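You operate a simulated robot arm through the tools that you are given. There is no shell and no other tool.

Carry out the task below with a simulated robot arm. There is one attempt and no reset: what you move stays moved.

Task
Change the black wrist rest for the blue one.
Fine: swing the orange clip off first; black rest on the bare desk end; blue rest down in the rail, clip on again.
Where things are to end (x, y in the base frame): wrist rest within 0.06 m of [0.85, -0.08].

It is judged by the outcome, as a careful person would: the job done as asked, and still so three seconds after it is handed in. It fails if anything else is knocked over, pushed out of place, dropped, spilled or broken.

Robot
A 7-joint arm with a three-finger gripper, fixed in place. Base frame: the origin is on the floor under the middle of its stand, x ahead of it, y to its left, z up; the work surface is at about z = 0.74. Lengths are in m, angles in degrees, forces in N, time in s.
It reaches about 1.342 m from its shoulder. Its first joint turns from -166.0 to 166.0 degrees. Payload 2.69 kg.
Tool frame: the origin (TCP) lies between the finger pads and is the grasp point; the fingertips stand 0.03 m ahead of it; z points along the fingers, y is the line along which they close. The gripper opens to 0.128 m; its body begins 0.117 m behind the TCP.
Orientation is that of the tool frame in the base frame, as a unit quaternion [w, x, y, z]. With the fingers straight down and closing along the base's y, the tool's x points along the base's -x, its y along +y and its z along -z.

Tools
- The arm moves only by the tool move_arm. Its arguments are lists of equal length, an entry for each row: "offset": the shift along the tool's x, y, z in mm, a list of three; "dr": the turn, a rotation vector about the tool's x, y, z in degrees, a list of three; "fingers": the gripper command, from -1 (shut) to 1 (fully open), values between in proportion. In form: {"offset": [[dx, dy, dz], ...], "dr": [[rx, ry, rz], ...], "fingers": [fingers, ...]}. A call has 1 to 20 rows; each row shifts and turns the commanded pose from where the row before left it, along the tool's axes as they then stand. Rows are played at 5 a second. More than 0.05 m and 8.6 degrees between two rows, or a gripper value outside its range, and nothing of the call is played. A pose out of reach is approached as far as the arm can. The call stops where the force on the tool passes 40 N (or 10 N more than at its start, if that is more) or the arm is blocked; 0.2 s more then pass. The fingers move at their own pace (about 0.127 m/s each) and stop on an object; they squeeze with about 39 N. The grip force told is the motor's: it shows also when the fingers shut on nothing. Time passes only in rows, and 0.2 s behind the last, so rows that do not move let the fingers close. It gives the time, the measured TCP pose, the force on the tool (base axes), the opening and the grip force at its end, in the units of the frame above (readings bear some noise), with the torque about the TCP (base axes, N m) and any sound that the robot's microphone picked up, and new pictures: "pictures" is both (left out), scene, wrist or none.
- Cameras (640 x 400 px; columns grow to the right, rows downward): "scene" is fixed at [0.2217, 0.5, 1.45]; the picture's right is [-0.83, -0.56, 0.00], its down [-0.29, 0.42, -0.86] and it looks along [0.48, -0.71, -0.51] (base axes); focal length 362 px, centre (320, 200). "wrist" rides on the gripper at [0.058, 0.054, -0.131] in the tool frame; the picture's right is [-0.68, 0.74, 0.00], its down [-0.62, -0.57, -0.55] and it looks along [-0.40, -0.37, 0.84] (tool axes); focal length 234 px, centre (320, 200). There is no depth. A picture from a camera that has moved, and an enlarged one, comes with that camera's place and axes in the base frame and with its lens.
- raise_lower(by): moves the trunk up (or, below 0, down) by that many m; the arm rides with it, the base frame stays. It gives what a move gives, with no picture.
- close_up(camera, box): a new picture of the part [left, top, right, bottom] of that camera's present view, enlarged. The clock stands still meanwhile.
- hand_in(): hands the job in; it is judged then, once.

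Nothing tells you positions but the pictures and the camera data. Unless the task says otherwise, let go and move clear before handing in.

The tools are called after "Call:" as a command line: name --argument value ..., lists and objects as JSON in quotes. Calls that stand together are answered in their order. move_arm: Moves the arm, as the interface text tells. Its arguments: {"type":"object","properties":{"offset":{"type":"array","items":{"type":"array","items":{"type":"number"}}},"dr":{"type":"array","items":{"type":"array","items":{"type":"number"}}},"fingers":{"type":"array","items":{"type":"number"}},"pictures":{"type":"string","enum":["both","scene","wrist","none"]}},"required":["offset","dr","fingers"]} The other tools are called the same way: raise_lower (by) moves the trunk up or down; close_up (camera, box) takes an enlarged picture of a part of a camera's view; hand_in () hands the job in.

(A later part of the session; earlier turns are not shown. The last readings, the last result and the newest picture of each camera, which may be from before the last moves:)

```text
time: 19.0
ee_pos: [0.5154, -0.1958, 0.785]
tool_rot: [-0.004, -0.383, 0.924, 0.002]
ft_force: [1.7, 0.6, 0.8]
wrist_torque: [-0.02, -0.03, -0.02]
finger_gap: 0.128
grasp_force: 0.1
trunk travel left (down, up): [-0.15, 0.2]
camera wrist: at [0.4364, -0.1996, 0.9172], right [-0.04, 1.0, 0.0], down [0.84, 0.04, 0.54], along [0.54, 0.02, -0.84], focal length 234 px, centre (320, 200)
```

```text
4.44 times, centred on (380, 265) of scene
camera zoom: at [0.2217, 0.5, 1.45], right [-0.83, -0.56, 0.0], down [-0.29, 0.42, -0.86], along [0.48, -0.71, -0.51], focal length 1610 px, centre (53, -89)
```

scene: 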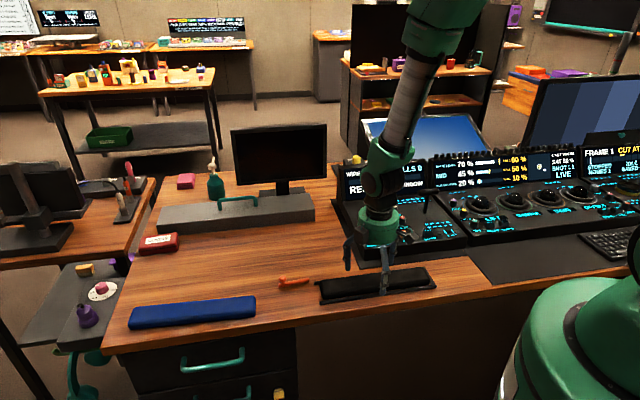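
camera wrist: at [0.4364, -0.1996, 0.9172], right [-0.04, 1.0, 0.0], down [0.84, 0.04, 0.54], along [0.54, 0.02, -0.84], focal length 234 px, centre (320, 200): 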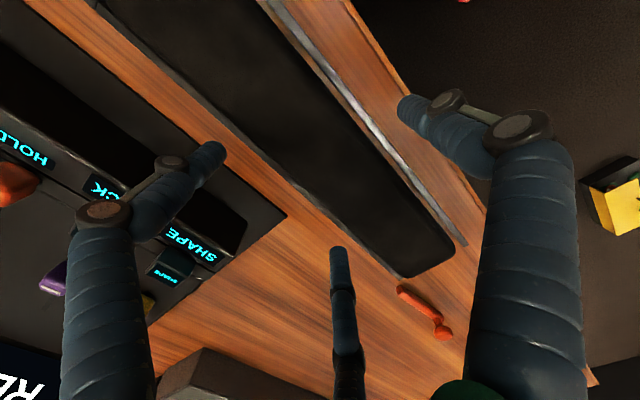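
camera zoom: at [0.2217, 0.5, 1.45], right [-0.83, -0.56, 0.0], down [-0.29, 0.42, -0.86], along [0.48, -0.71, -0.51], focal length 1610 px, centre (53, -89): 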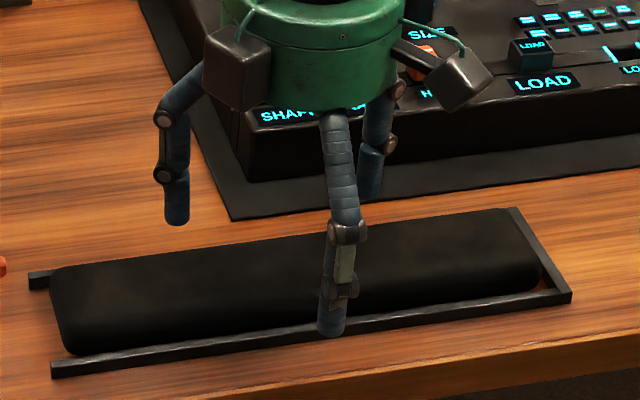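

When open, the tips appear about 1 cm higher than when closed. I'll partly close without touching the rest and check the tip height before going lower.

Call:
move_arm --offset '[[0, 0, 0], [0, 0, 0]]' --dr '[[0, 0, 0], [0, 0, 0]]' --fingers '[0.55, 0.55]' --pictures "wrist"

Call:
close_up --camera "scene" --box '[330, 240, 410, 305]'

Call:
close_up --camera "wrist" --box '[160, 50, 440, 270]'

```text
time: 19.6
ee_pos: [0.5149, -0.1951, 0.7855]
tool_rot: [-0.004, -0.383, 0.924, 0.003]
ft_force: [0.5, 0.4, -0.7]
wrist_torque: [-0.03, -0.01, 0.0]
finger_gap: 0.0989
grasp_force: 0.1
trunk travel left (down, up): [-0.15, 0.2]
camera wrist: at [0.4363, -0.1996, 0.9173], right [-0.04, 1.0, 0.0], down [0.84, 0.04, 0.54], along [0.54, 0.02, -0.84], focal length 234 px, centre (320, 200)
```

wrist: 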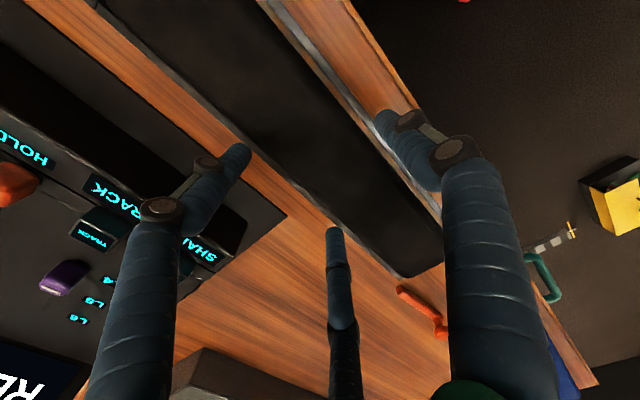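

```text
6.15 times, centred on (370, 272) of scene
camera zoom: at [0.2217, 0.5, 1.45], right [-0.83, -0.56, 0.0], down [-0.29, 0.42, -0.86], along [0.48, -0.71, -0.51], focal length 2229 px, centre (12, -246)
```

zoom: 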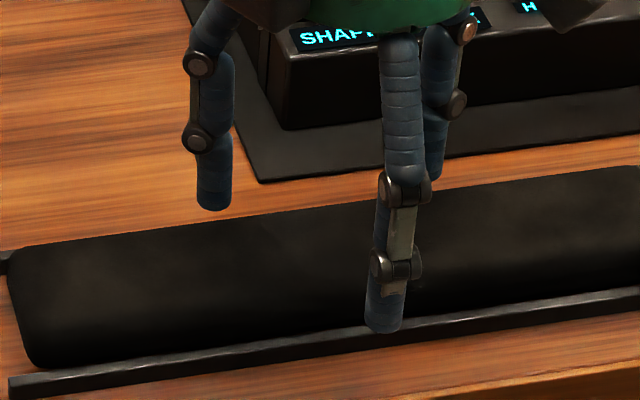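

```text
1.82 times, centred on (300, 160) of wrist
camera zoom: at [0.4363, -0.1996, 0.9173], right [-0.04, 1.0, 0.0], down [0.84, 0.04, 0.54], along [0.54, 0.02, -0.84], focal length 426 px, centre (356, 273)
```

zoom: 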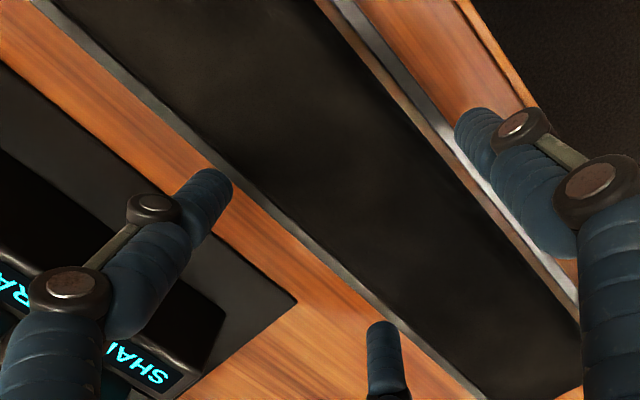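

The tips are at about z 0.760 now, with the rails at about 0.750 and the rest's top near 0.767. I'll lower 6 mm and close.

Call:
move_arm --offset '[[0, 0, 3], [0, 0, 3], [0, 0, 0], [0, 0, 0], [0, 0, 0], [0, 0, 0]]' --dr '[[0, 0, 0], [0, 0, 0], [0, 0, 0], [0, 0, 0], [0, 0, 0], [0, 0, 0]]' --fingers '[0.55, 0.55, 0.4, 0.25, -1, -1]' --pictures "wrist"

Call:
close_up --camera "scene" --box '[330, 240, 410, 305]'

```text
time: 21.0
ee_pos: [0.5151, -0.1959, 0.7793]
tool_rot: [-0.004, -0.382, 0.924, 0.002]
ft_force: [0.5, 0.7, 5.2]
wrist_torque: [0.06, 0.11, -0.05]
finger_gap: 0.0838
grasp_force: 39.2
trunk travel left (down, up): [-0.15, 0.2]
camera wrist: at [0.4368, -0.1992, 0.9119], right [-0.04, 1.0, 0.0], down [0.84, 0.04, 0.54], along [0.54, 0.02, -0.84], focal length 234 px, centre (320, 200)
```

wrist: 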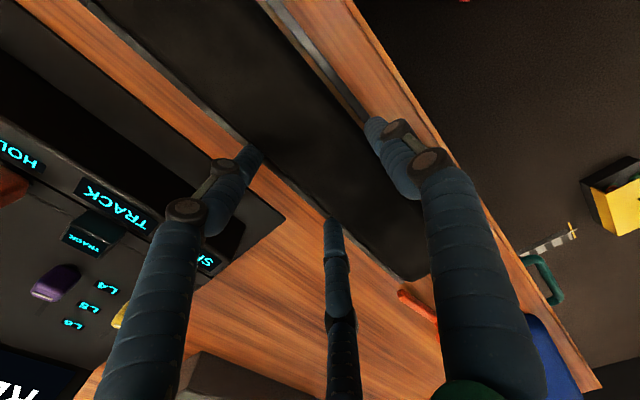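

```text
6.15 times, centred on (370, 272) of scene
camera zoom: at [0.2217, 0.5, 1.45], right [-0.83, -0.56, 0.0], down [-0.29, 0.42, -0.86], along [0.48, -0.71, -0.51], focal length 2229 px, centre (12, -246)
```

zoom: 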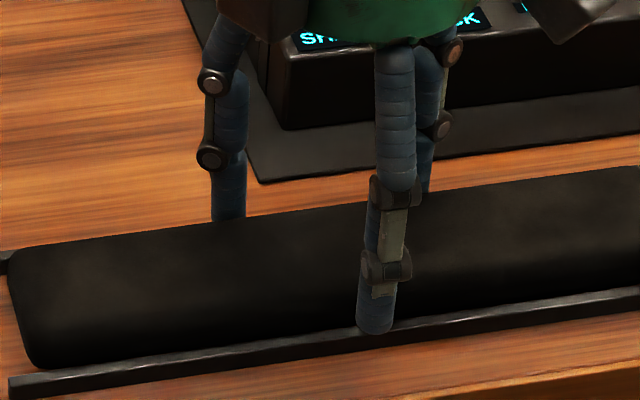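

The fingers stopped at a 0.084 m gap, which matches the rest's width, with full grip force. I'll lift slowly and check that it holds.

Call:
move_arm --offset '[[0, 0, -4], [0, 0, -6], [0, 0, -10], [0, 0, 0]]' --dr '[[0, 0, 0], [0, 0, 0], [0, 0, 0], [0, 0, 0]]' --fingers '[-1, -1, -1, -1]' --pictures "wrist"

Call:
close_up --camera "scene" --box '[310, 225, 450, 315]'

```text
time: 22.0
ee_pos: [0.5146, -0.1941, 0.8002]
tool_rot: [-0.004, -0.384, 0.923, 0.002]
ft_force: [-0.1, -0.2, -2.4]
wrist_torque: [0.0, -0.02, 0.02]
finger_gap: 0.0836
grasp_force: 39.3
trunk travel left (down, up): [-0.15, 0.2]
camera wrist: at [0.4362, -0.199, 0.9312], right [-0.04, 1.0, 0.0], down [0.84, 0.04, 0.54], along [0.54, 0.02, -0.84], focal length 234 px, centre (320, 200)
```

wrist: 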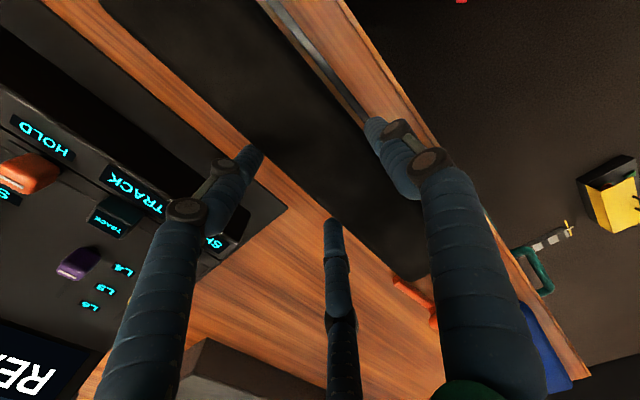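

```text
4.44 times, centred on (380, 270) of scene
camera zoom: at [0.2217, 0.5, 1.45], right [-0.83, -0.56, 0.0], down [-0.29, 0.42, -0.86], along [0.48, -0.71, -0.51], focal length 1610 px, centre (53, -111)
```

zoom: 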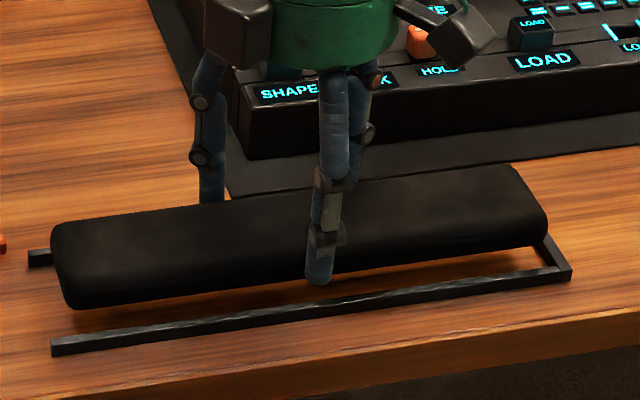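

The black rest is held securely and level. I'll lift it higher and carry it left, then back, to the bare desk area around (0.85, -0.08).

Call:
move_arm --offset '[[0, 0, -25], [0, 0, -35], [0, 0, -35], [-35, 0, 0], [-40, 0, 0], [-40, 0, 0], [-40, -15, 0], [-40, -25, 0], [-40, -30, 0], [-40, -35, 0], [-30, -35, 0], [-16, -29, 0], [0, 0, 0]]' --dr '[[0, 0, 0], [0, 0, 0], [0, 0, 0], [0, 0, 0], [0, 0, 0], [0, 0, 0], [0, 0, 0], [0, 0, 0], [0, 0, 0], [0, 0, 0], [0, 0, 0], [0, 0, 0], [0, 0, 0]]' --fingers '[-1, -1, -1, -1, -1, -1, -1, -1, -1, -1, -1, -1, -1]' --pictures "both"

```text
refused: row 10 steps farther than a row can; nothing moved
```

Call:
move_arm --offset '[[0, 0, -25], [0, 0, -35], [0, 0, -35], [-35, 0, 0], [-40, 0, 0], [-40, 0, 0], [-40, -15, 0], [-40, -22, 0], [-35, -25, 0], [-35, -30, 0], [-30, -30, 0], [-26, -27, 0], [0, -20, 0], [0, 0, 0]]' --dr '[[0, 0, 0], [0, 0, 0], [0, 0, 0], [0, 0, 0], [0, 0, 0], [0, 0, 0], [0, 0, 0], [0, 0, 0], [0, 0, 0], [0, 0, 0], [0, 0, 0], [0, 0, 0], [0, 0, 0], [0, 0, 0]]' --fingers '[-1, -1, -1, -1, -1, -1, -1, -1, -1, -1, -1, -1, -1, -1]' --pictures "both"

```text
time: 25.0
ee_pos: [0.8615, -0.0869, 0.8898]
tool_rot: [-0.004, -0.383, 0.924, 0.002]
ft_force: [0.2, 0.9, -1.9]
wrist_torque: [0.02, 0.03, -0.02]
finger_gap: 0.0835
grasp_force: 39.0
trunk travel left (down, up): [-0.15, 0.2]
camera wrist: at [0.7829, -0.0923, 1.0228], right [-0.04, 1.0, 0.0], down [0.84, 0.04, 0.54], along [0.54, 0.02, -0.84], focal length 234 px, centre (320, 200)
```

scene: 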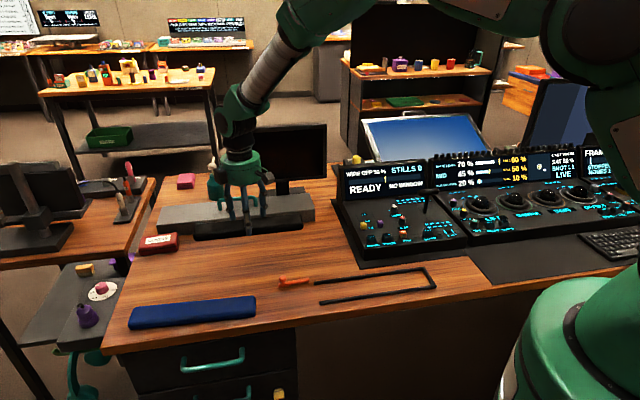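
wrist: 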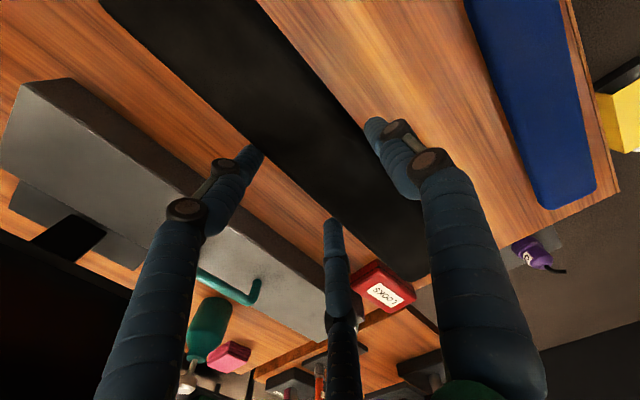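

The rest is above its target spot with a clear desk below. I'll lower it until it touches.

Call:
move_arm --offset '[[0, 0, 35], [0, 0, 35], [0, 0, 25], [0, 0, 8], [0, 0, 4], [0, 0, 0]]' --dr '[[0, 0, 0], [0, 0, 0], [0, 0, 0], [0, 0, 0], [0, 0, 0], [0, 0, 0]]' --fingers '[-1, -1, -1, -1, -1, -1]' --pictures "none"

Call:
close_up --camera "scene" --box '[170, 170, 350, 290]'

```text
time: 26.4
ee_pos: [0.8616, -0.0856, 0.7846]
tool_rot: [-0.004, -0.383, 0.924, 0.002]
ft_force: [0.0, 0.0, -1.9]
wrist_torque: [0.01, -0.03, 0.01]
finger_gap: 0.0836
grasp_force: 38.9
trunk travel left (down, up): [-0.15, 0.2]
```

```text
3.33 times, centred on (260, 230) of scene
camera zoom: at [0.2217, 0.5, 1.45], right [-0.83, -0.56, 0.0], down [-0.29, 0.42, -0.86], along [0.48, -0.71, -0.51], focal length 1207 px, centre (520, 100)
```

zoom: 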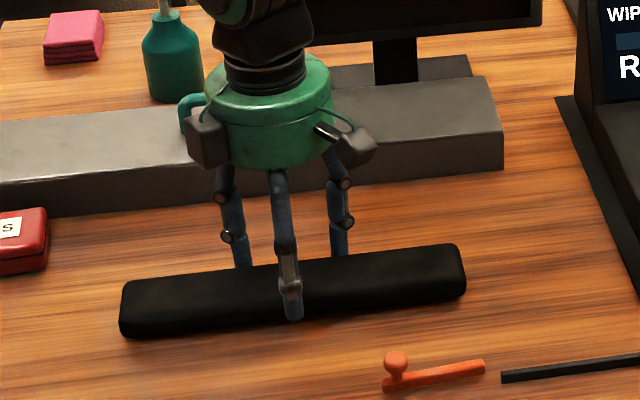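

Call:
move_arm --offset '[[0, 0, 1.5], [0, 0, 1.5], [0, 0, 1], [0, 0, 0]]' --dr '[[0, 0, 0], [0, 0, 0], [0, 0, 0], [0, 0, 0]]' --fingers '[-1, -1, -1, -1]' --pictures "none"

```text
time: 27.4
ee_pos: [0.8622, -0.0869, 0.7812]
tool_rot: [-0.004, -0.383, 0.924, 0.003]
ft_force: [-0.2, -0.2, -2.3]
wrist_torque: [-0.01, -0.03, 0.0]
finger_gap: 0.0836
grasp_force: 39.3
trunk travel left (down, up): [-0.15, 0.2]
```

The force still shows the full weight (about 2 N), so it isn't touching yet. I'll lower a few mm more.

Call:
move_arm --offset '[[0, 0, 1], [0, 0, 1], [0, 0, 1], [0, 0, 0]]' --dr '[[0, 0, 0], [0, 0, 0], [0, 0, 0], [0, 0, 0]]' --fingers '[-1, -1, -1, -1]' --pictures "none"

```text
time: 28.4
ee_pos: [0.8606, -0.0872, 0.7801]
tool_rot: [-0.003, -0.383, 0.924, 0.001]
ft_force: [-5.6, 3.1, 23.4]
wrist_torque: [-0.04, 1.11, -0.14]
finger_gap: 0.084
grasp_force: 39.1
trunk travel left (down, up): [-0.15, 0.2]
```

It's now firmly on the desk (23 N). I'll ease up slightly and release.

Call:
move_arm --offset '[[0, 0, -1.5], [0, 0, 0], [0, 0, 0], [0, 0, 0]]' --dr '[[0, 0, 0], [0, 0, 0], [0, 0, 0], [0, 0, 0]]' --fingers '[-1, 0.45, 0.7, 0.7]' --pictures "none"

Call:
move_arm --offset '[[0, 0, -20], [0, 0, -40], [0, 0, -45], [0, 0, 0]]' --dr '[[0, 0, 0], [0, 0, 0], [0, 0, 0], [0, 0, 0]]' --fingers '[1, 1, 1, 1]' --pictures "both"

Call:
close_up --camera "scene" --box '[120, 210, 340, 340]'

```text
time: 29.4
ee_pos: [0.8618, -0.0882, 0.7778]
tool_rot: [-0.004, -0.382, 0.924, 0.003]
ft_force: [0.4, -0.3, 0.3]
wrist_torque: [0.01, -0.04, 0.05]
finger_gap: 0.109
grasp_force: 0.2
trunk travel left (down, up): [-0.15, 0.2]
```

```text
time: 30.4
ee_pos: [0.8623, -0.0874, 0.8848]
tool_rot: [-0.004, -0.382, 0.924, 0.003]
ft_force: [0.1, -0.8, 0.8]
wrist_torque: [0.04, -0.07, 0.04]
finger_gap: 0.1282
grasp_force: 0.0
trunk travel left (down, up): [-0.15, 0.2]
camera wrist: at [0.7831, -0.0916, 1.0159], right [-0.04, 1.0, 0.0], down [0.84, 0.04, 0.54], along [0.54, 0.02, -0.84], focal length 234 px, centre (320, 200)
```

scene: 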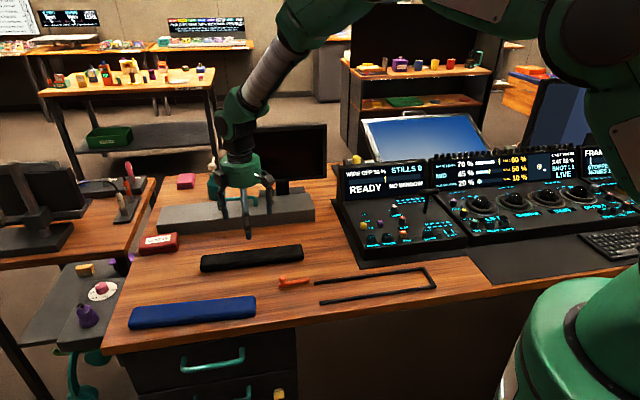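
wrist: 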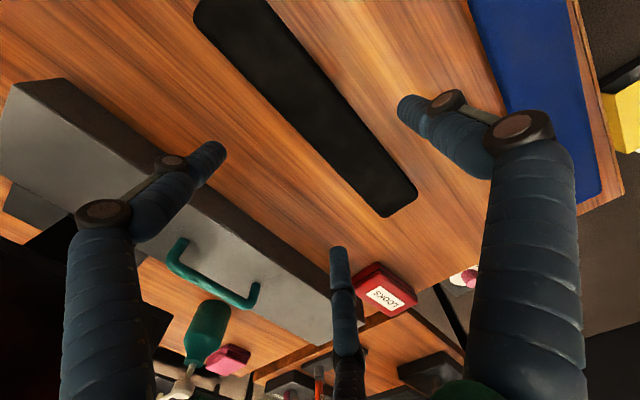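

```text
2.91 times, centred on (230, 275) of scene
camera zoom: at [0.2217, 0.5, 1.45], right [-0.83, -0.56, 0.0], down [-0.29, 0.42, -0.86], along [0.48, -0.71, -0.51], focal length 1054 px, centre (582, -18)
```

zoom: 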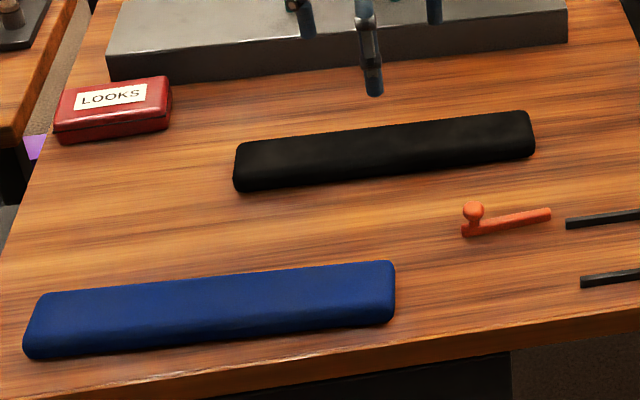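

The black rest lies flat at about (0.853, -0.078), on target. Next I'll move above the blue rest to measure its pose.

Call:
move_arm --offset '[[0, 0, -20], [-29, 36, 0], [-29, 36, 0], [-29, 36, 0], [-29, 36, 0], [-29, 37, 0], [0, 0, 0]]' --dr '[[0, 0, 0], [0, 0, 0], [0, 0, 0], [0, 0, 0], [0, 0, 0], [0, 0, 0], [0, 0, 0]]' --fingers '[1, 1, 1, 1, 1, 1, 1]' --pictures "both"

Call:
close_up --camera "wrist" --box '[160, 0, 440, 240]'

Call:
close_up --camera "scene" --box '[110, 230, 290, 345]'

```text
time: 32.0
ee_pos: [0.8355, 0.1433, 0.9045]
tool_rot: [-0.006, -0.383, 0.924, 0.002]
ft_force: [-0.4, 1.0, -0.3]
wrist_torque: [-0.08, 0.02, 0.0]
finger_gap: 0.1279
grasp_force: 0.1
trunk travel left (down, up): [-0.15, 0.2]
camera wrist: at [0.7568, 0.1397, 1.0368], right [-0.04, 1.0, 0.0], down [0.84, 0.04, 0.54], along [0.54, 0.02, -0.84], focal length 234 px, centre (320, 200)
```

scene: 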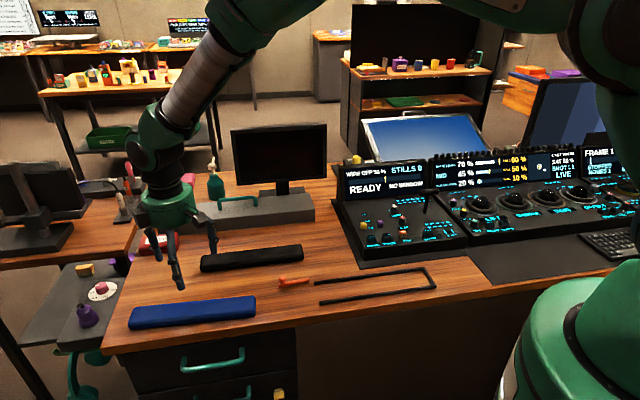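
wrist: 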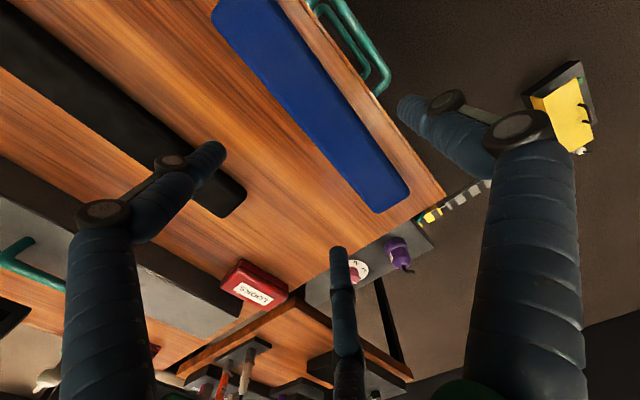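

```text
1.67 times, centred on (300, 120) of wrist
camera zoom: at [0.7568, 0.1397, 1.0368], right [-0.04, 1.0, 0.0], down [0.84, 0.04, 0.54], along [0.54, 0.02, -0.84], focal length 390 px, centre (353, 333)
```

zoom: 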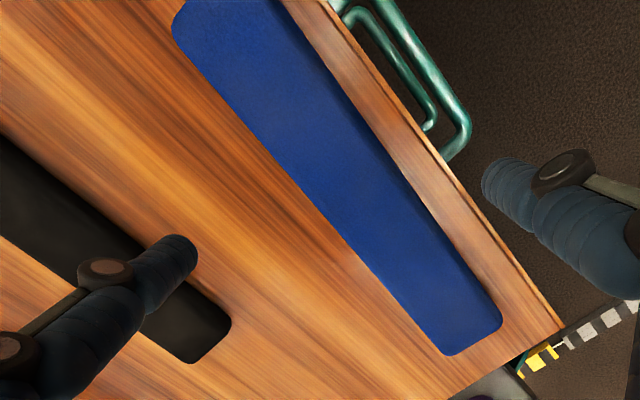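

```text
3.48 times, centred on (200, 288) of scene
camera zoom: at [0.2217, 0.5, 1.45], right [-0.83, -0.56, 0.0], down [-0.29, 0.42, -0.86], along [0.48, -0.71, -0.51], focal length 1260 px, centre (737, -104)
```

zoom: 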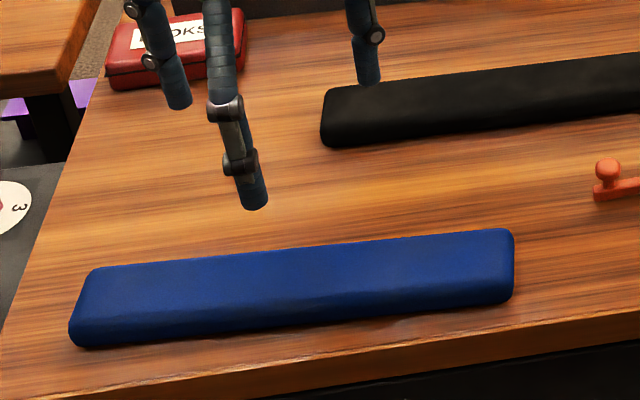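

The blue rest is centred near (0.829, 0.155) and turned about 3.7° from the desk axis. I'll align the tool to it, removing a slight tilt, and descend to the same grip height.

Call:
move_arm --offset '[[0, 0, 0], [-3, 0, 0], [0, 0, 35], [0, 0, 35], [0, 0, 20], [0, 0, 0]]' --dr '[[0.35, -0.35, 3.7], [0, 0, 0], [0, 0, 0], [0, 0, 0], [0, 0, 0], [0, 0, 0]]' --fingers '[1, 1, 1, 1, 1, 1]' --pictures "both"

Call:
close_up --camera "wrist" --box '[160, 0, 440, 240]'

Call:
close_up --camera "scene" --box '[110, 230, 290, 345]'

```text
time: 33.4
ee_pos: [0.8403, 0.1445, 0.8151]
tool_rot: [-0.001, -0.352, 0.936, 0.0]
ft_force: [0.1, -0.2, 0.1]
wrist_torque: [-0.02, 0.03, -0.02]
finger_gap: 0.1282
grasp_force: 0.1
trunk travel left (down, up): [-0.15, 0.2]
camera wrist: at [0.7603, 0.1453, 0.9457], right [0.02, 1.0, 0.0], down [0.84, -0.02, 0.55], along [0.55, -0.01, -0.84], focal length 234 px, centre (320, 200)
```

scene: 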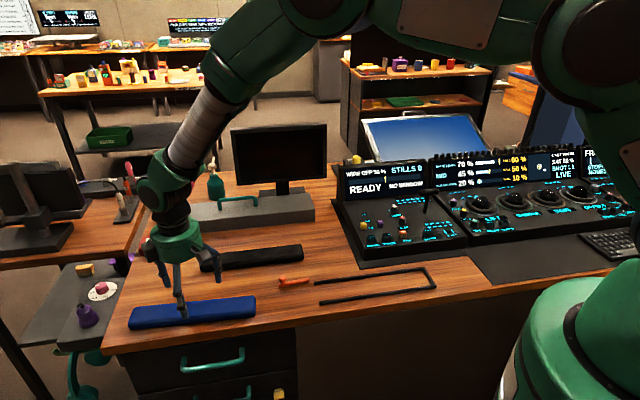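
wrist: 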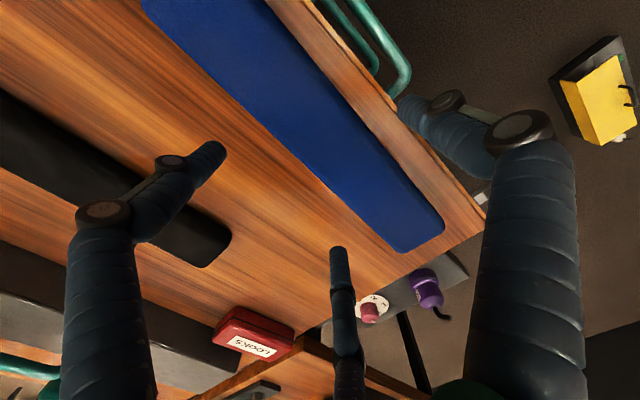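

```text
1.67 times, centred on (300, 120) of wrist
camera zoom: at [0.7603, 0.1453, 0.9457], right [0.02, 1.0, 0.0], down [0.84, -0.02, 0.55], along [0.55, -0.01, -0.84], focal length 390 px, centre (353, 333)
```

zoom: 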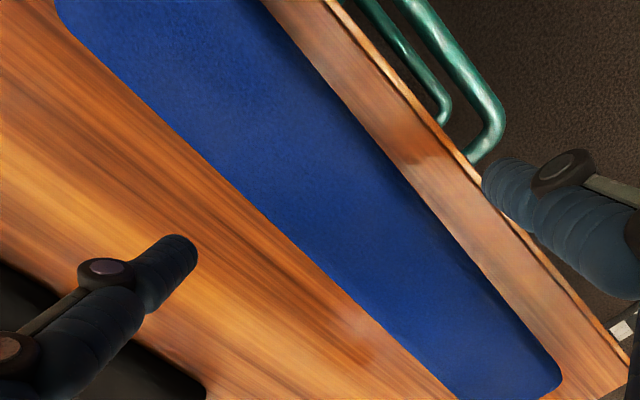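

```text
3.48 times, centred on (200, 288) of scene
camera zoom: at [0.2217, 0.5, 1.45], right [-0.83, -0.56, 0.0], down [-0.29, 0.42, -0.86], along [0.48, -0.71, -0.51], focal length 1260 px, centre (737, -104)
```

zoom: 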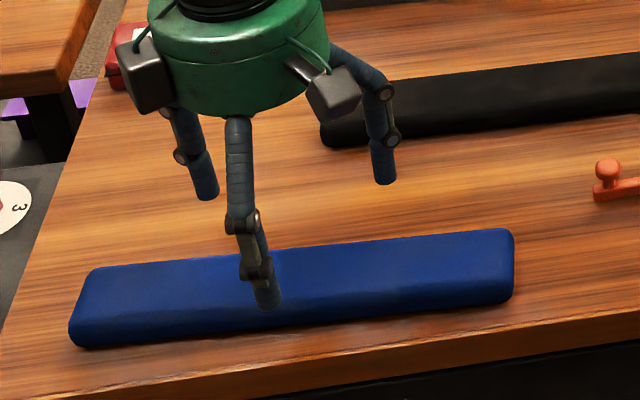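

The blue rest lies between the fingers and is well aligned. I'll centre slightly, descend to grip height and close.

Call:
move_arm --offset '[[5, 1, 10], [0, 0, 15], [0, 0, 6], [0, 0, 3.5], [0, 0, 0], [0, 0, 0], [0, 0, 0], [0, 0, 0]]' --dr '[[0, 0, 0], [0, 0, 0], [0, 0, 0], [0, 0, 0], [0, 0, 0], [0, 0, 0], [0, 0, 0], [0, 0, 0]]' --fingers '[1, 1, 1, 1, 0.55, 0.3, -1, -1]' --pictures "both"

Call:
close_up --camera "scene" --box '[110, 250, 270, 345]'

```text
time: 35.2
ee_pos: [0.8364, 0.1426, 0.7801]
tool_rot: [0.0, -0.353, 0.936, 0.001]
ft_force: [-1.5, 1.5, 4.1]
wrist_torque: [0.04, 0.16, 0.19]
finger_gap: 0.0838
grasp_force: 39.6
trunk travel left (down, up): [-0.15, 0.2]
camera wrist: at [0.7556, 0.1432, 0.9108], right [0.02, 1.0, 0.0], down [0.84, -0.02, 0.55], along [0.55, -0.01, -0.84], focal length 234 px, centre (320, 200)
```

scene: 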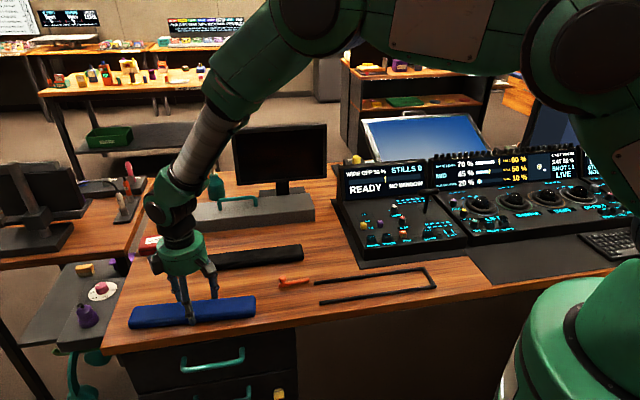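
wrist: 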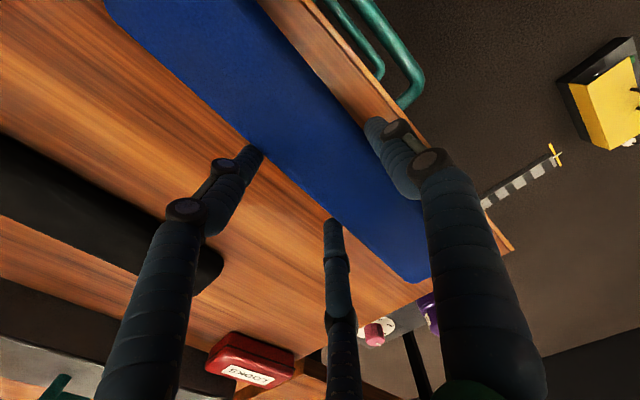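

```text
4.00 times, centred on (190, 298) of scene
camera zoom: at [0.2217, 0.5, 1.45], right [-0.83, -0.56, 0.0], down [-0.29, 0.42, -0.86], along [0.48, -0.71, -0.51], focal length 1449 px, centre (840, -190)
```

zoom: 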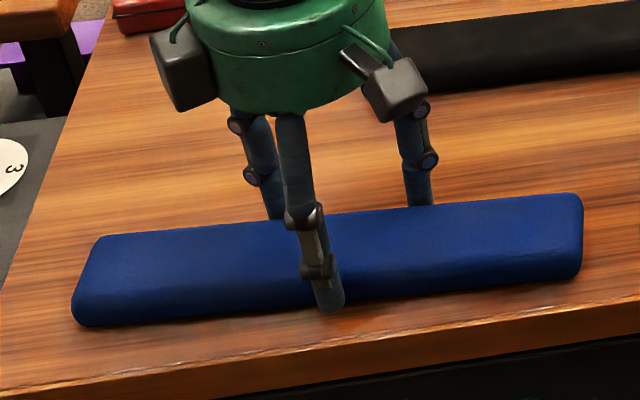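

The blue rest is gripped with the same 0.084 gap as the black one. I'll lift it, turn it back to 45° and carry it above the rail.

Call:
move_arm --offset '[[0, 0, -15], [0, 0, -35], [0, 0, -45], [0, 0, 0], [42, -1, 0], [42, -1, 0], [42, -1, 0], [42, -1, 0], [42, -1, 0], [42, -1, 0], [42, -1, 0], [42, -1, 0], [42, -1, 0], [42, -1, 0], [36, -1, 0], [0, 0, 0], [0, 0, 0]]' --dr '[[0, 0, 0], [0, 0, 0], [0, 0, 0], [0, 0, -3.67], [0, 0, 0], [0, 0, 0], [0, 0, 0], [0, 0, 0], [0, 0, 0], [0, 0, 0], [0, 0, 0], [0, 0, 0], [0, 0, 0], [0, 0, 0], [0, 0, 0], [0, 0, 0], [0, 0, 0]]' --fingers '[-1, -1, -1, -1, -1, -1, -1, -1, -1, -1, -1, -1, -1, -1, -1, -1, -1]' --pictures "both"

Call:
close_up --camera "scene" --box '[290, 200, 450, 310]'

Call:
close_up --camera "wrist" --box '[80, 0, 460, 300]'

```text
time: 38.8
ee_pos: [0.5194, -0.1878, 0.8746]
tool_rot: [0.0, -0.383, 0.924, 0.0]
ft_force: [-0.8, -0.4, -1.6]
wrist_torque: [-0.01, -0.02, -0.02]
finger_gap: 0.0836
grasp_force: 38.8
trunk travel left (down, up): [-0.15, 0.2]
camera wrist: at [0.4398, -0.1919, 1.0048], right [-0.04, 1.0, 0.0], down [0.84, 0.04, 0.55], along [0.55, 0.02, -0.84], focal length 234 px, centre (320, 200)
```

scene: 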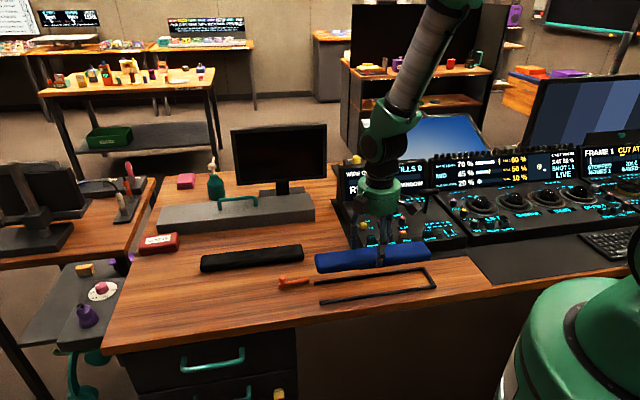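
wrist: 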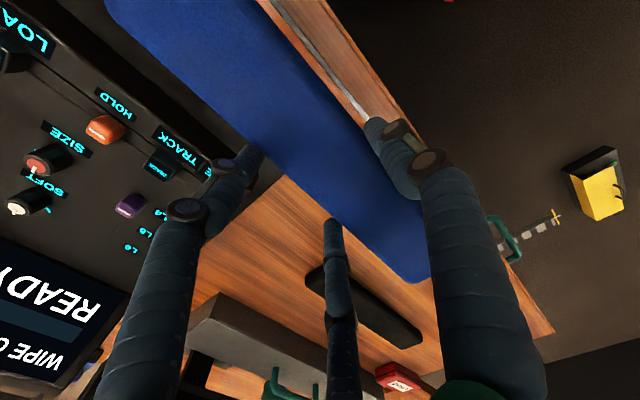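

```text
3.64 times, centred on (370, 255) of scene
camera zoom: at [0.2217, 0.5, 1.45], right [-0.83, -0.56, 0.0], down [-0.29, 0.42, -0.86], along [0.48, -0.71, -0.51], focal length 1317 px, centre (138, 0)
```

zoom: 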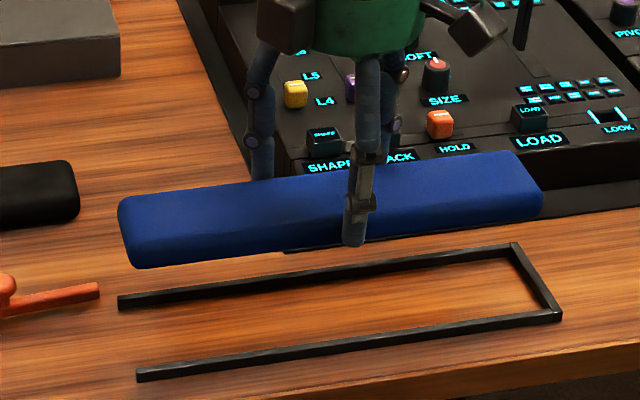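

```text
1.33 times, centred on (270, 150) of wrist
camera zoom: at [0.4398, -0.1919, 1.0048], right [-0.04, 1.0, 0.0], down [0.84, 0.04, 0.55], along [0.55, 0.02, -0.84], focal length 312 px, centre (387, 267)
```

zoom: 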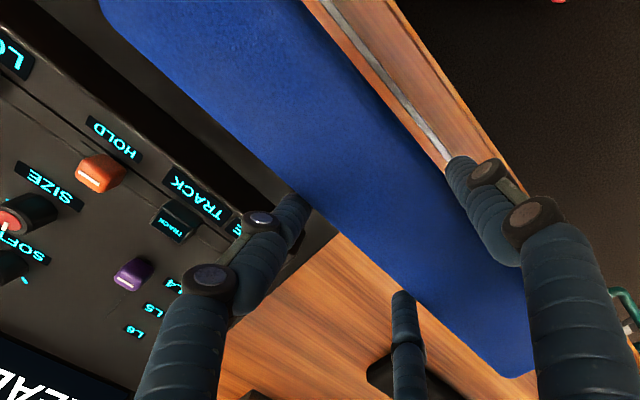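

The blue rest is parallel to the rail and a few mm off laterally. I'll correct and lower partway, then verify alignment before going in.

Call:
move_arm --offset '[[6, -2.6, 0], [0, 0, 30], [0, 0, 30], [0, 0, 8], [0, 0, 0], [0, 0, 0]]' --dr '[[0, 0, 0], [0, 0, 0], [0, 0, 0], [0, 0, 0], [0, 0, 0], [0, 0, 0]]' --fingers '[-1, -1, -1, -1, -1, -1]' --pictures "both"

Call:
close_up --camera "scene" --box '[300, 235, 450, 315]'

Call:
close_up --camera "wrist" --box '[80, 0, 460, 300]'

Call:
move_arm --offset '[[0, 0, 0]]' --dr '[[0, 0, 0]]' --fingers '[-1]' --pictures "none"

Call:
move_arm --offset '[[0, 0, 0]]' --dr '[[0, 0, 0]]' --fingers '[-1]' --pictures "none"

```text
time: 40.2
ee_pos: [0.5179, -0.1944, 0.8068]
tool_rot: [0.0, -0.383, 0.924, 0.001]
ft_force: [-0.1, -0.8, -1.9]
wrist_torque: [-0.03, -0.03, 0.02]
finger_gap: 0.0838
grasp_force: 38.9
trunk travel left (down, up): [-0.15, 0.2]
camera wrist: at [0.4375, -0.1983, 0.9374], right [-0.04, 1.0, 0.0], down [0.84, 0.04, 0.55], along [0.55, 0.02, -0.84], focal length 234 px, centre (320, 200)
```

scene: 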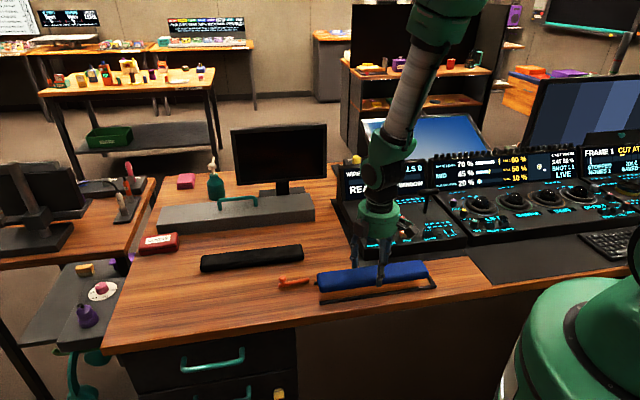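
wrist: 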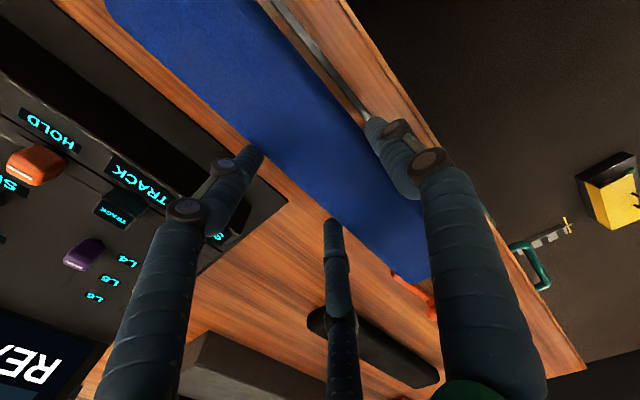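

```text
4.27 times, centred on (375, 275) of scene
camera zoom: at [0.2217, 0.5, 1.45], right [-0.83, -0.56, 0.0], down [-0.29, 0.42, -0.86], along [0.48, -0.71, -0.51], focal length 1545 px, centre (85, -120)
```

zoom: 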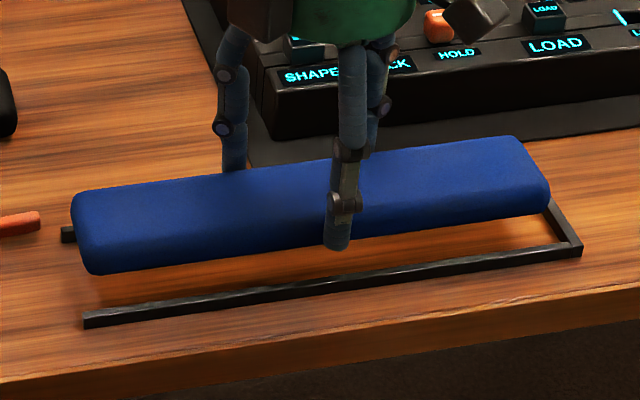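

```text
1.33 times, centred on (270, 150) of wrist
camera zoom: at [0.4375, -0.1983, 0.9374], right [-0.04, 1.0, 0.0], down [0.84, 0.04, 0.55], along [0.55, 0.02, -0.84], focal length 312 px, centre (387, 267)
```

zoom: 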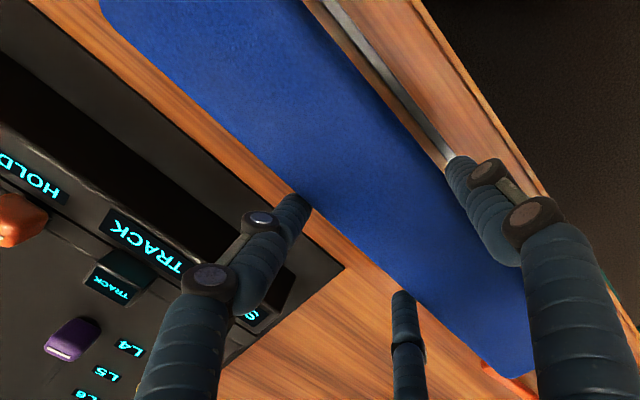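

```text
time: 40.6
ee_pos: [0.5177, -0.1941, 0.8069]
tool_rot: [0.0, -0.383, 0.924, 0.001]
ft_force: [0.2, -0.9, -1.9]
wrist_torque: [-0.05, -0.02, 0.0]
finger_gap: 0.0838
grasp_force: 39.0
trunk travel left (down, up): [-0.15, 0.2]
```

```text
time: 41.0
ee_pos: [0.5165, -0.194, 0.8061]
tool_rot: [0.0, -0.383, 0.924, 0.001]
ft_force: [0.3, 0.0, -2.3]
wrist_torque: [-0.02, 0.01, 0.01]
finger_gap: 0.0832
grasp_force: 38.9
trunk travel left (down, up): [-0.15, 0.2]
```

Alignment readings average to the same pose the black rest was gripped in. I'll lower into the rail in small steps.

Call:
move_arm --offset '[[0, 0, 8], [0, 0, 6], [0, 0, 4], [0, 0, 3], [0, 0, 2], [0, 0, 0]]' --dr '[[0, 0, 0], [0, 0, 0], [0, 0, 0], [0, 0, 0], [0, 0, 0], [0, 0, 0]]' --fingers '[-1, -1, -1, -1, -1, -1]' --pictures "none"

Call:
close_up --camera "scene" --box '[300, 235, 450, 315]'

```text
time: 42.4
ee_pos: [0.5181, -0.1941, 0.7827]
tool_rot: [-0.001, -0.383, 0.924, 0.001]
ft_force: [0.4, -0.3, -1.8]
wrist_torque: [0.0, 0.02, 0.0]
finger_gap: 0.0836
grasp_force: 39.1
trunk travel left (down, up): [-0.15, 0.2]
```

```text
4.27 times, centred on (375, 275) of scene
camera zoom: at [0.2217, 0.5, 1.45], right [-0.83, -0.56, 0.0], down [-0.29, 0.42, -0.86], along [0.48, -0.71, -0.51], focal length 1545 px, centre (85, -120)
```

zoom: 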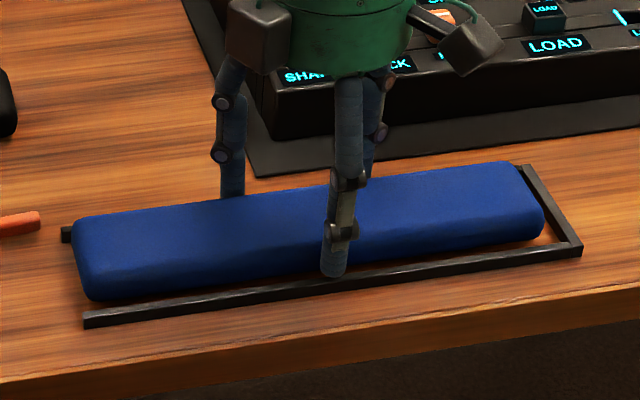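

No contact yet and the rest is inside the rails, sitting about 6 mm further toward the open end than the black one did. I'll shift it 4 mm inward and finish lowering.

Call:
move_arm --offset '[[4, 0, 0], [0, 0, 1], [0, 0, 1], [0, 0, 0]]' --dr '[[0, 0, 0], [0, 0, 0], [0, 0, 0], [0, 0, 0]]' --fingers '[-1, -1, -1, -1]' --pictures "none"

Call:
move_arm --offset '[[0, 0, 1], [0, 0, 1], [0, 0, 0]]' --dr '[[0, 0, 0], [0, 0, 0], [0, 0, 0]]' --fingers '[-1, -1, -1]' --pictures "none"

Call:
close_up --camera "scene" --box '[300, 235, 450, 315]'

```text
time: 43.4
ee_pos: [0.5146, -0.1963, 0.7821]
tool_rot: [0.0, -0.383, 0.924, 0.0]
ft_force: [-0.1, 0.3, -1.4]
wrist_torque: [-0.06, 0.02, 0.03]
finger_gap: 0.0838
grasp_force: 38.8
trunk travel left (down, up): [-0.15, 0.2]
```

```text
time: 44.2
ee_pos: [0.5155, -0.1976, 0.7803]
tool_rot: [0.0, -0.383, 0.924, 0.0]
ft_force: [-1.3, -2.4, 4.2]
wrist_torque: [0.04, 0.23, 0.08]
finger_gap: 0.0838
grasp_force: 38.7
trunk travel left (down, up): [-0.15, 0.2]
```

```text
4.27 times, centred on (375, 275) of scene
camera zoom: at [0.2217, 0.5, 1.45], right [-0.83, -0.56, 0.0], down [-0.29, 0.42, -0.86], along [0.48, -0.71, -0.51], focal length 1545 px, centre (85, -120)
```

zoom: 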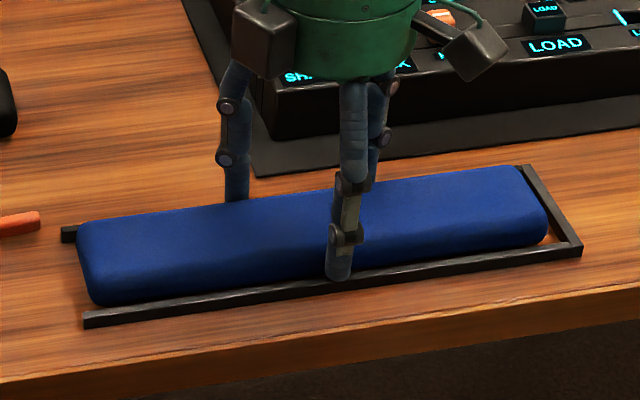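

The rest touches down inside the rail. I'll release gently and rise.

Call:
move_arm --offset '[[0, 0, 0.5], [0, 0, 0], [0, 0, 0], [0, 0, 0], [0, 0, -10], [0, 0, -30], [0, 0, -40], [0, 0, 0]]' --dr '[[0, 0, 0], [0, 0, 0], [0, 0, 0], [0, 0, 0], [0, 0, 0], [0, 0, 0], [0, 0, 0], [0, 0, 0]]' --fingers '[-1, 0.45, 0.6, 0.7, 0.8, 1, 1, 1]' --pictures "both"

Call:
close_up --camera "scene" --box '[270, 230, 450, 320]'

Call:
close_up --camera "wrist" --box '[160, 0, 440, 240]'

```text
time: 46.0
ee_pos: [0.5156, -0.1948, 0.8602]
tool_rot: [0.0, -0.383, 0.924, 0.0]
ft_force: [-0.4, 0.2, 0.4]
wrist_torque: [0.02, -0.04, -0.01]
finger_gap: 0.1281
grasp_force: 0.0
trunk travel left (down, up): [-0.15, 0.2]
camera wrist: at [0.4362, -0.1983, 0.9915], right [-0.04, 1.0, 0.0], down [0.84, 0.04, 0.55], along [0.55, 0.02, -0.84], focal length 234 px, centre (320, 200)
```

scene: 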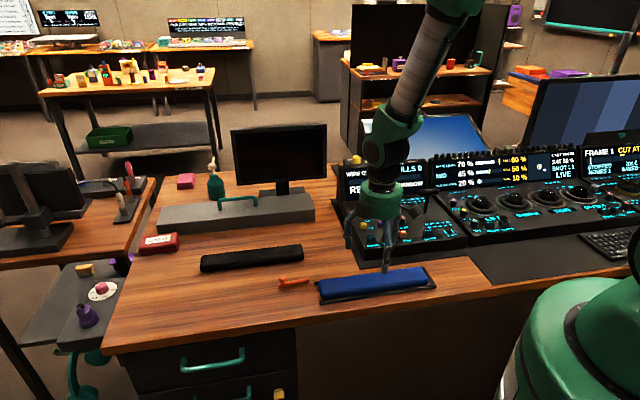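
wrist: 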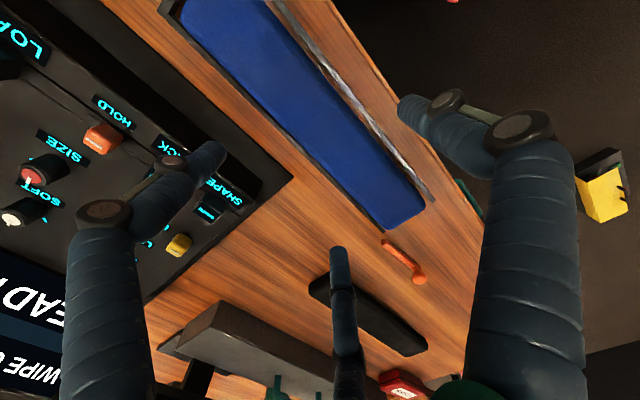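

```text
3.56 times, centred on (360, 275) of scene
camera zoom: at [0.2217, 0.5, 1.45], right [-0.83, -0.56, 0.0], down [-0.29, 0.42, -0.86], along [0.48, -0.71, -0.51], focal length 1288 px, centre (178, -67)
```

zoom: 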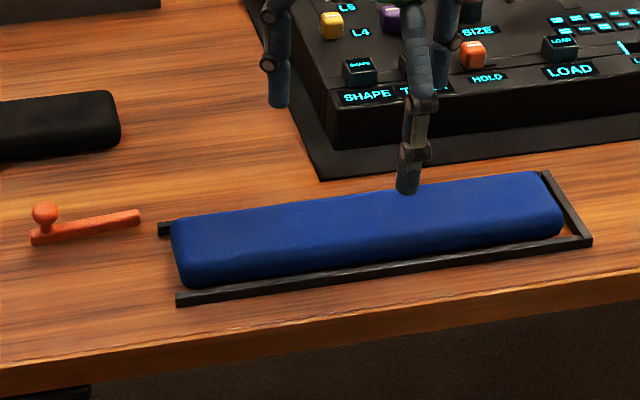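

```text
1.67 times, centred on (300, 120) of wrist
camera zoom: at [0.4362, -0.1983, 0.9915], right [-0.04, 1.0, 0.0], down [0.84, 0.04, 0.55], along [0.55, 0.02, -0.84], focal length 390 px, centre (353, 333)
```

zoom: 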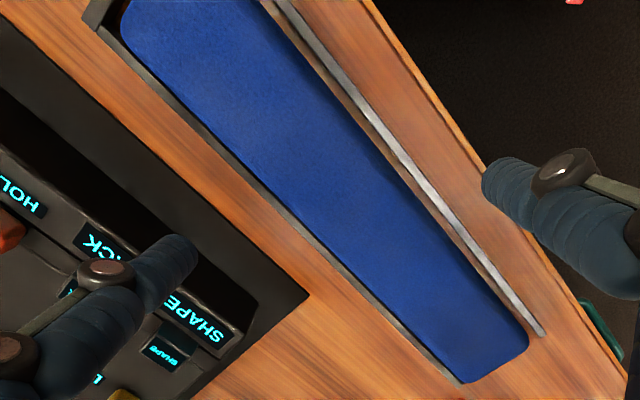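

The blue rest is seated in the rail. Now I'll bring the closed fingers behind the open clip's knob so I can swing it shut.

Call:
move_arm --offset '[[-40, -13, -5], [-40, -13, 0], [-40, -13, 0], [-40, -13, 0], [-40, -13, 0], [-39, -13, 0], [0, 0, 0], [0, 0, 0]]' --dr '[[0, 0, 0], [0, 0, 0], [0, 0, 0], [0, 0, 0], [0, 0, 0], [0, 0, 0], [0, 0, 0], [0, 0, 0]]' --fingers '[1, 0.5, 0, -0.5, -1, -1, -1, -1]' --pictures "both"

Call:
close_up --camera "scene" --box '[250, 220, 370, 310]'

Call:
close_up --camera "wrist" --box '[220, 40, 420, 180]'

```text
time: 47.8
ee_pos: [0.7382, -0.0837, 0.8648]
tool_rot: [-0.001, -0.382, 0.924, 0.002]
ft_force: [-0.1, -0.8, -0.7]
wrist_torque: [0.0, 0.02, 0.01]
finger_gap: 0.0022
grasp_force: 31.5
trunk travel left (down, up): [-0.15, 0.2]
camera wrist: at [0.6583, -0.0877, 0.9951], right [-0.04, 1.0, 0.0], down [0.84, 0.03, 0.55], along [0.55, 0.02, -0.84], focal length 234 px, centre (320, 200)
```

scene: 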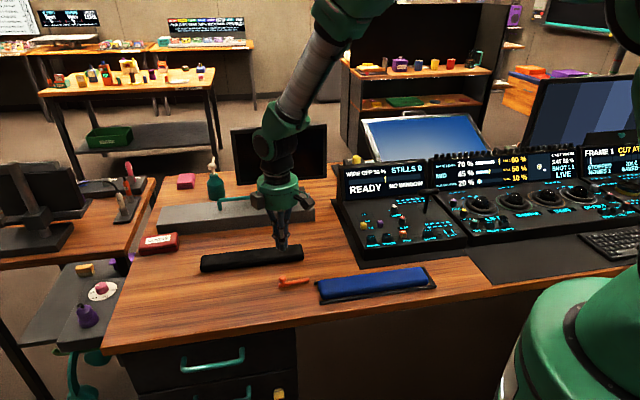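
wrist: 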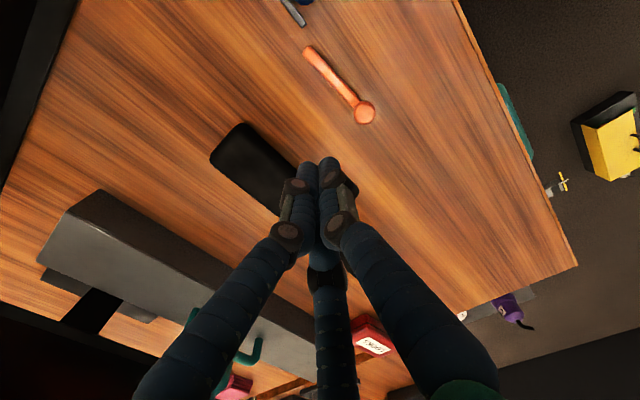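

```text
4.44 times, centred on (310, 265) of scene
camera zoom: at [0.2217, 0.5, 1.45], right [-0.83, -0.56, 0.0], down [-0.29, 0.42, -0.86], along [0.48, -0.71, -0.51], focal length 1610 px, centre (364, -89)
```

zoom: 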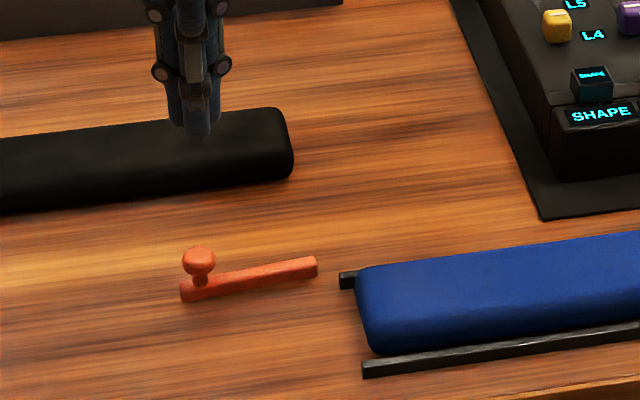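

```text
2.86 times, centred on (320, 110) of wrist
camera zoom: at [0.6583, -0.0877, 0.9951], right [-0.04, 1.0, 0.0], down [0.84, 0.03, 0.55], along [0.55, 0.02, -0.84], focal length 669 px, centre (320, 457)
```

zoom: 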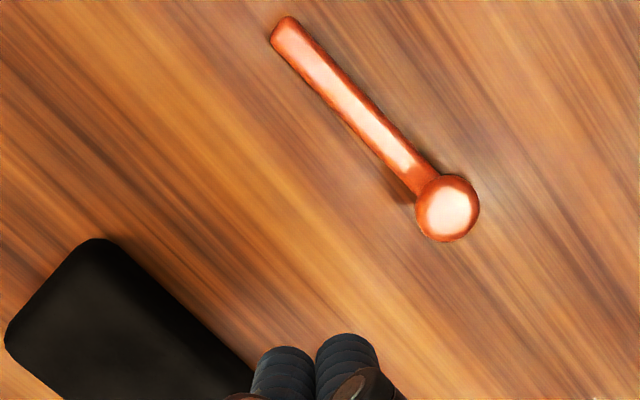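

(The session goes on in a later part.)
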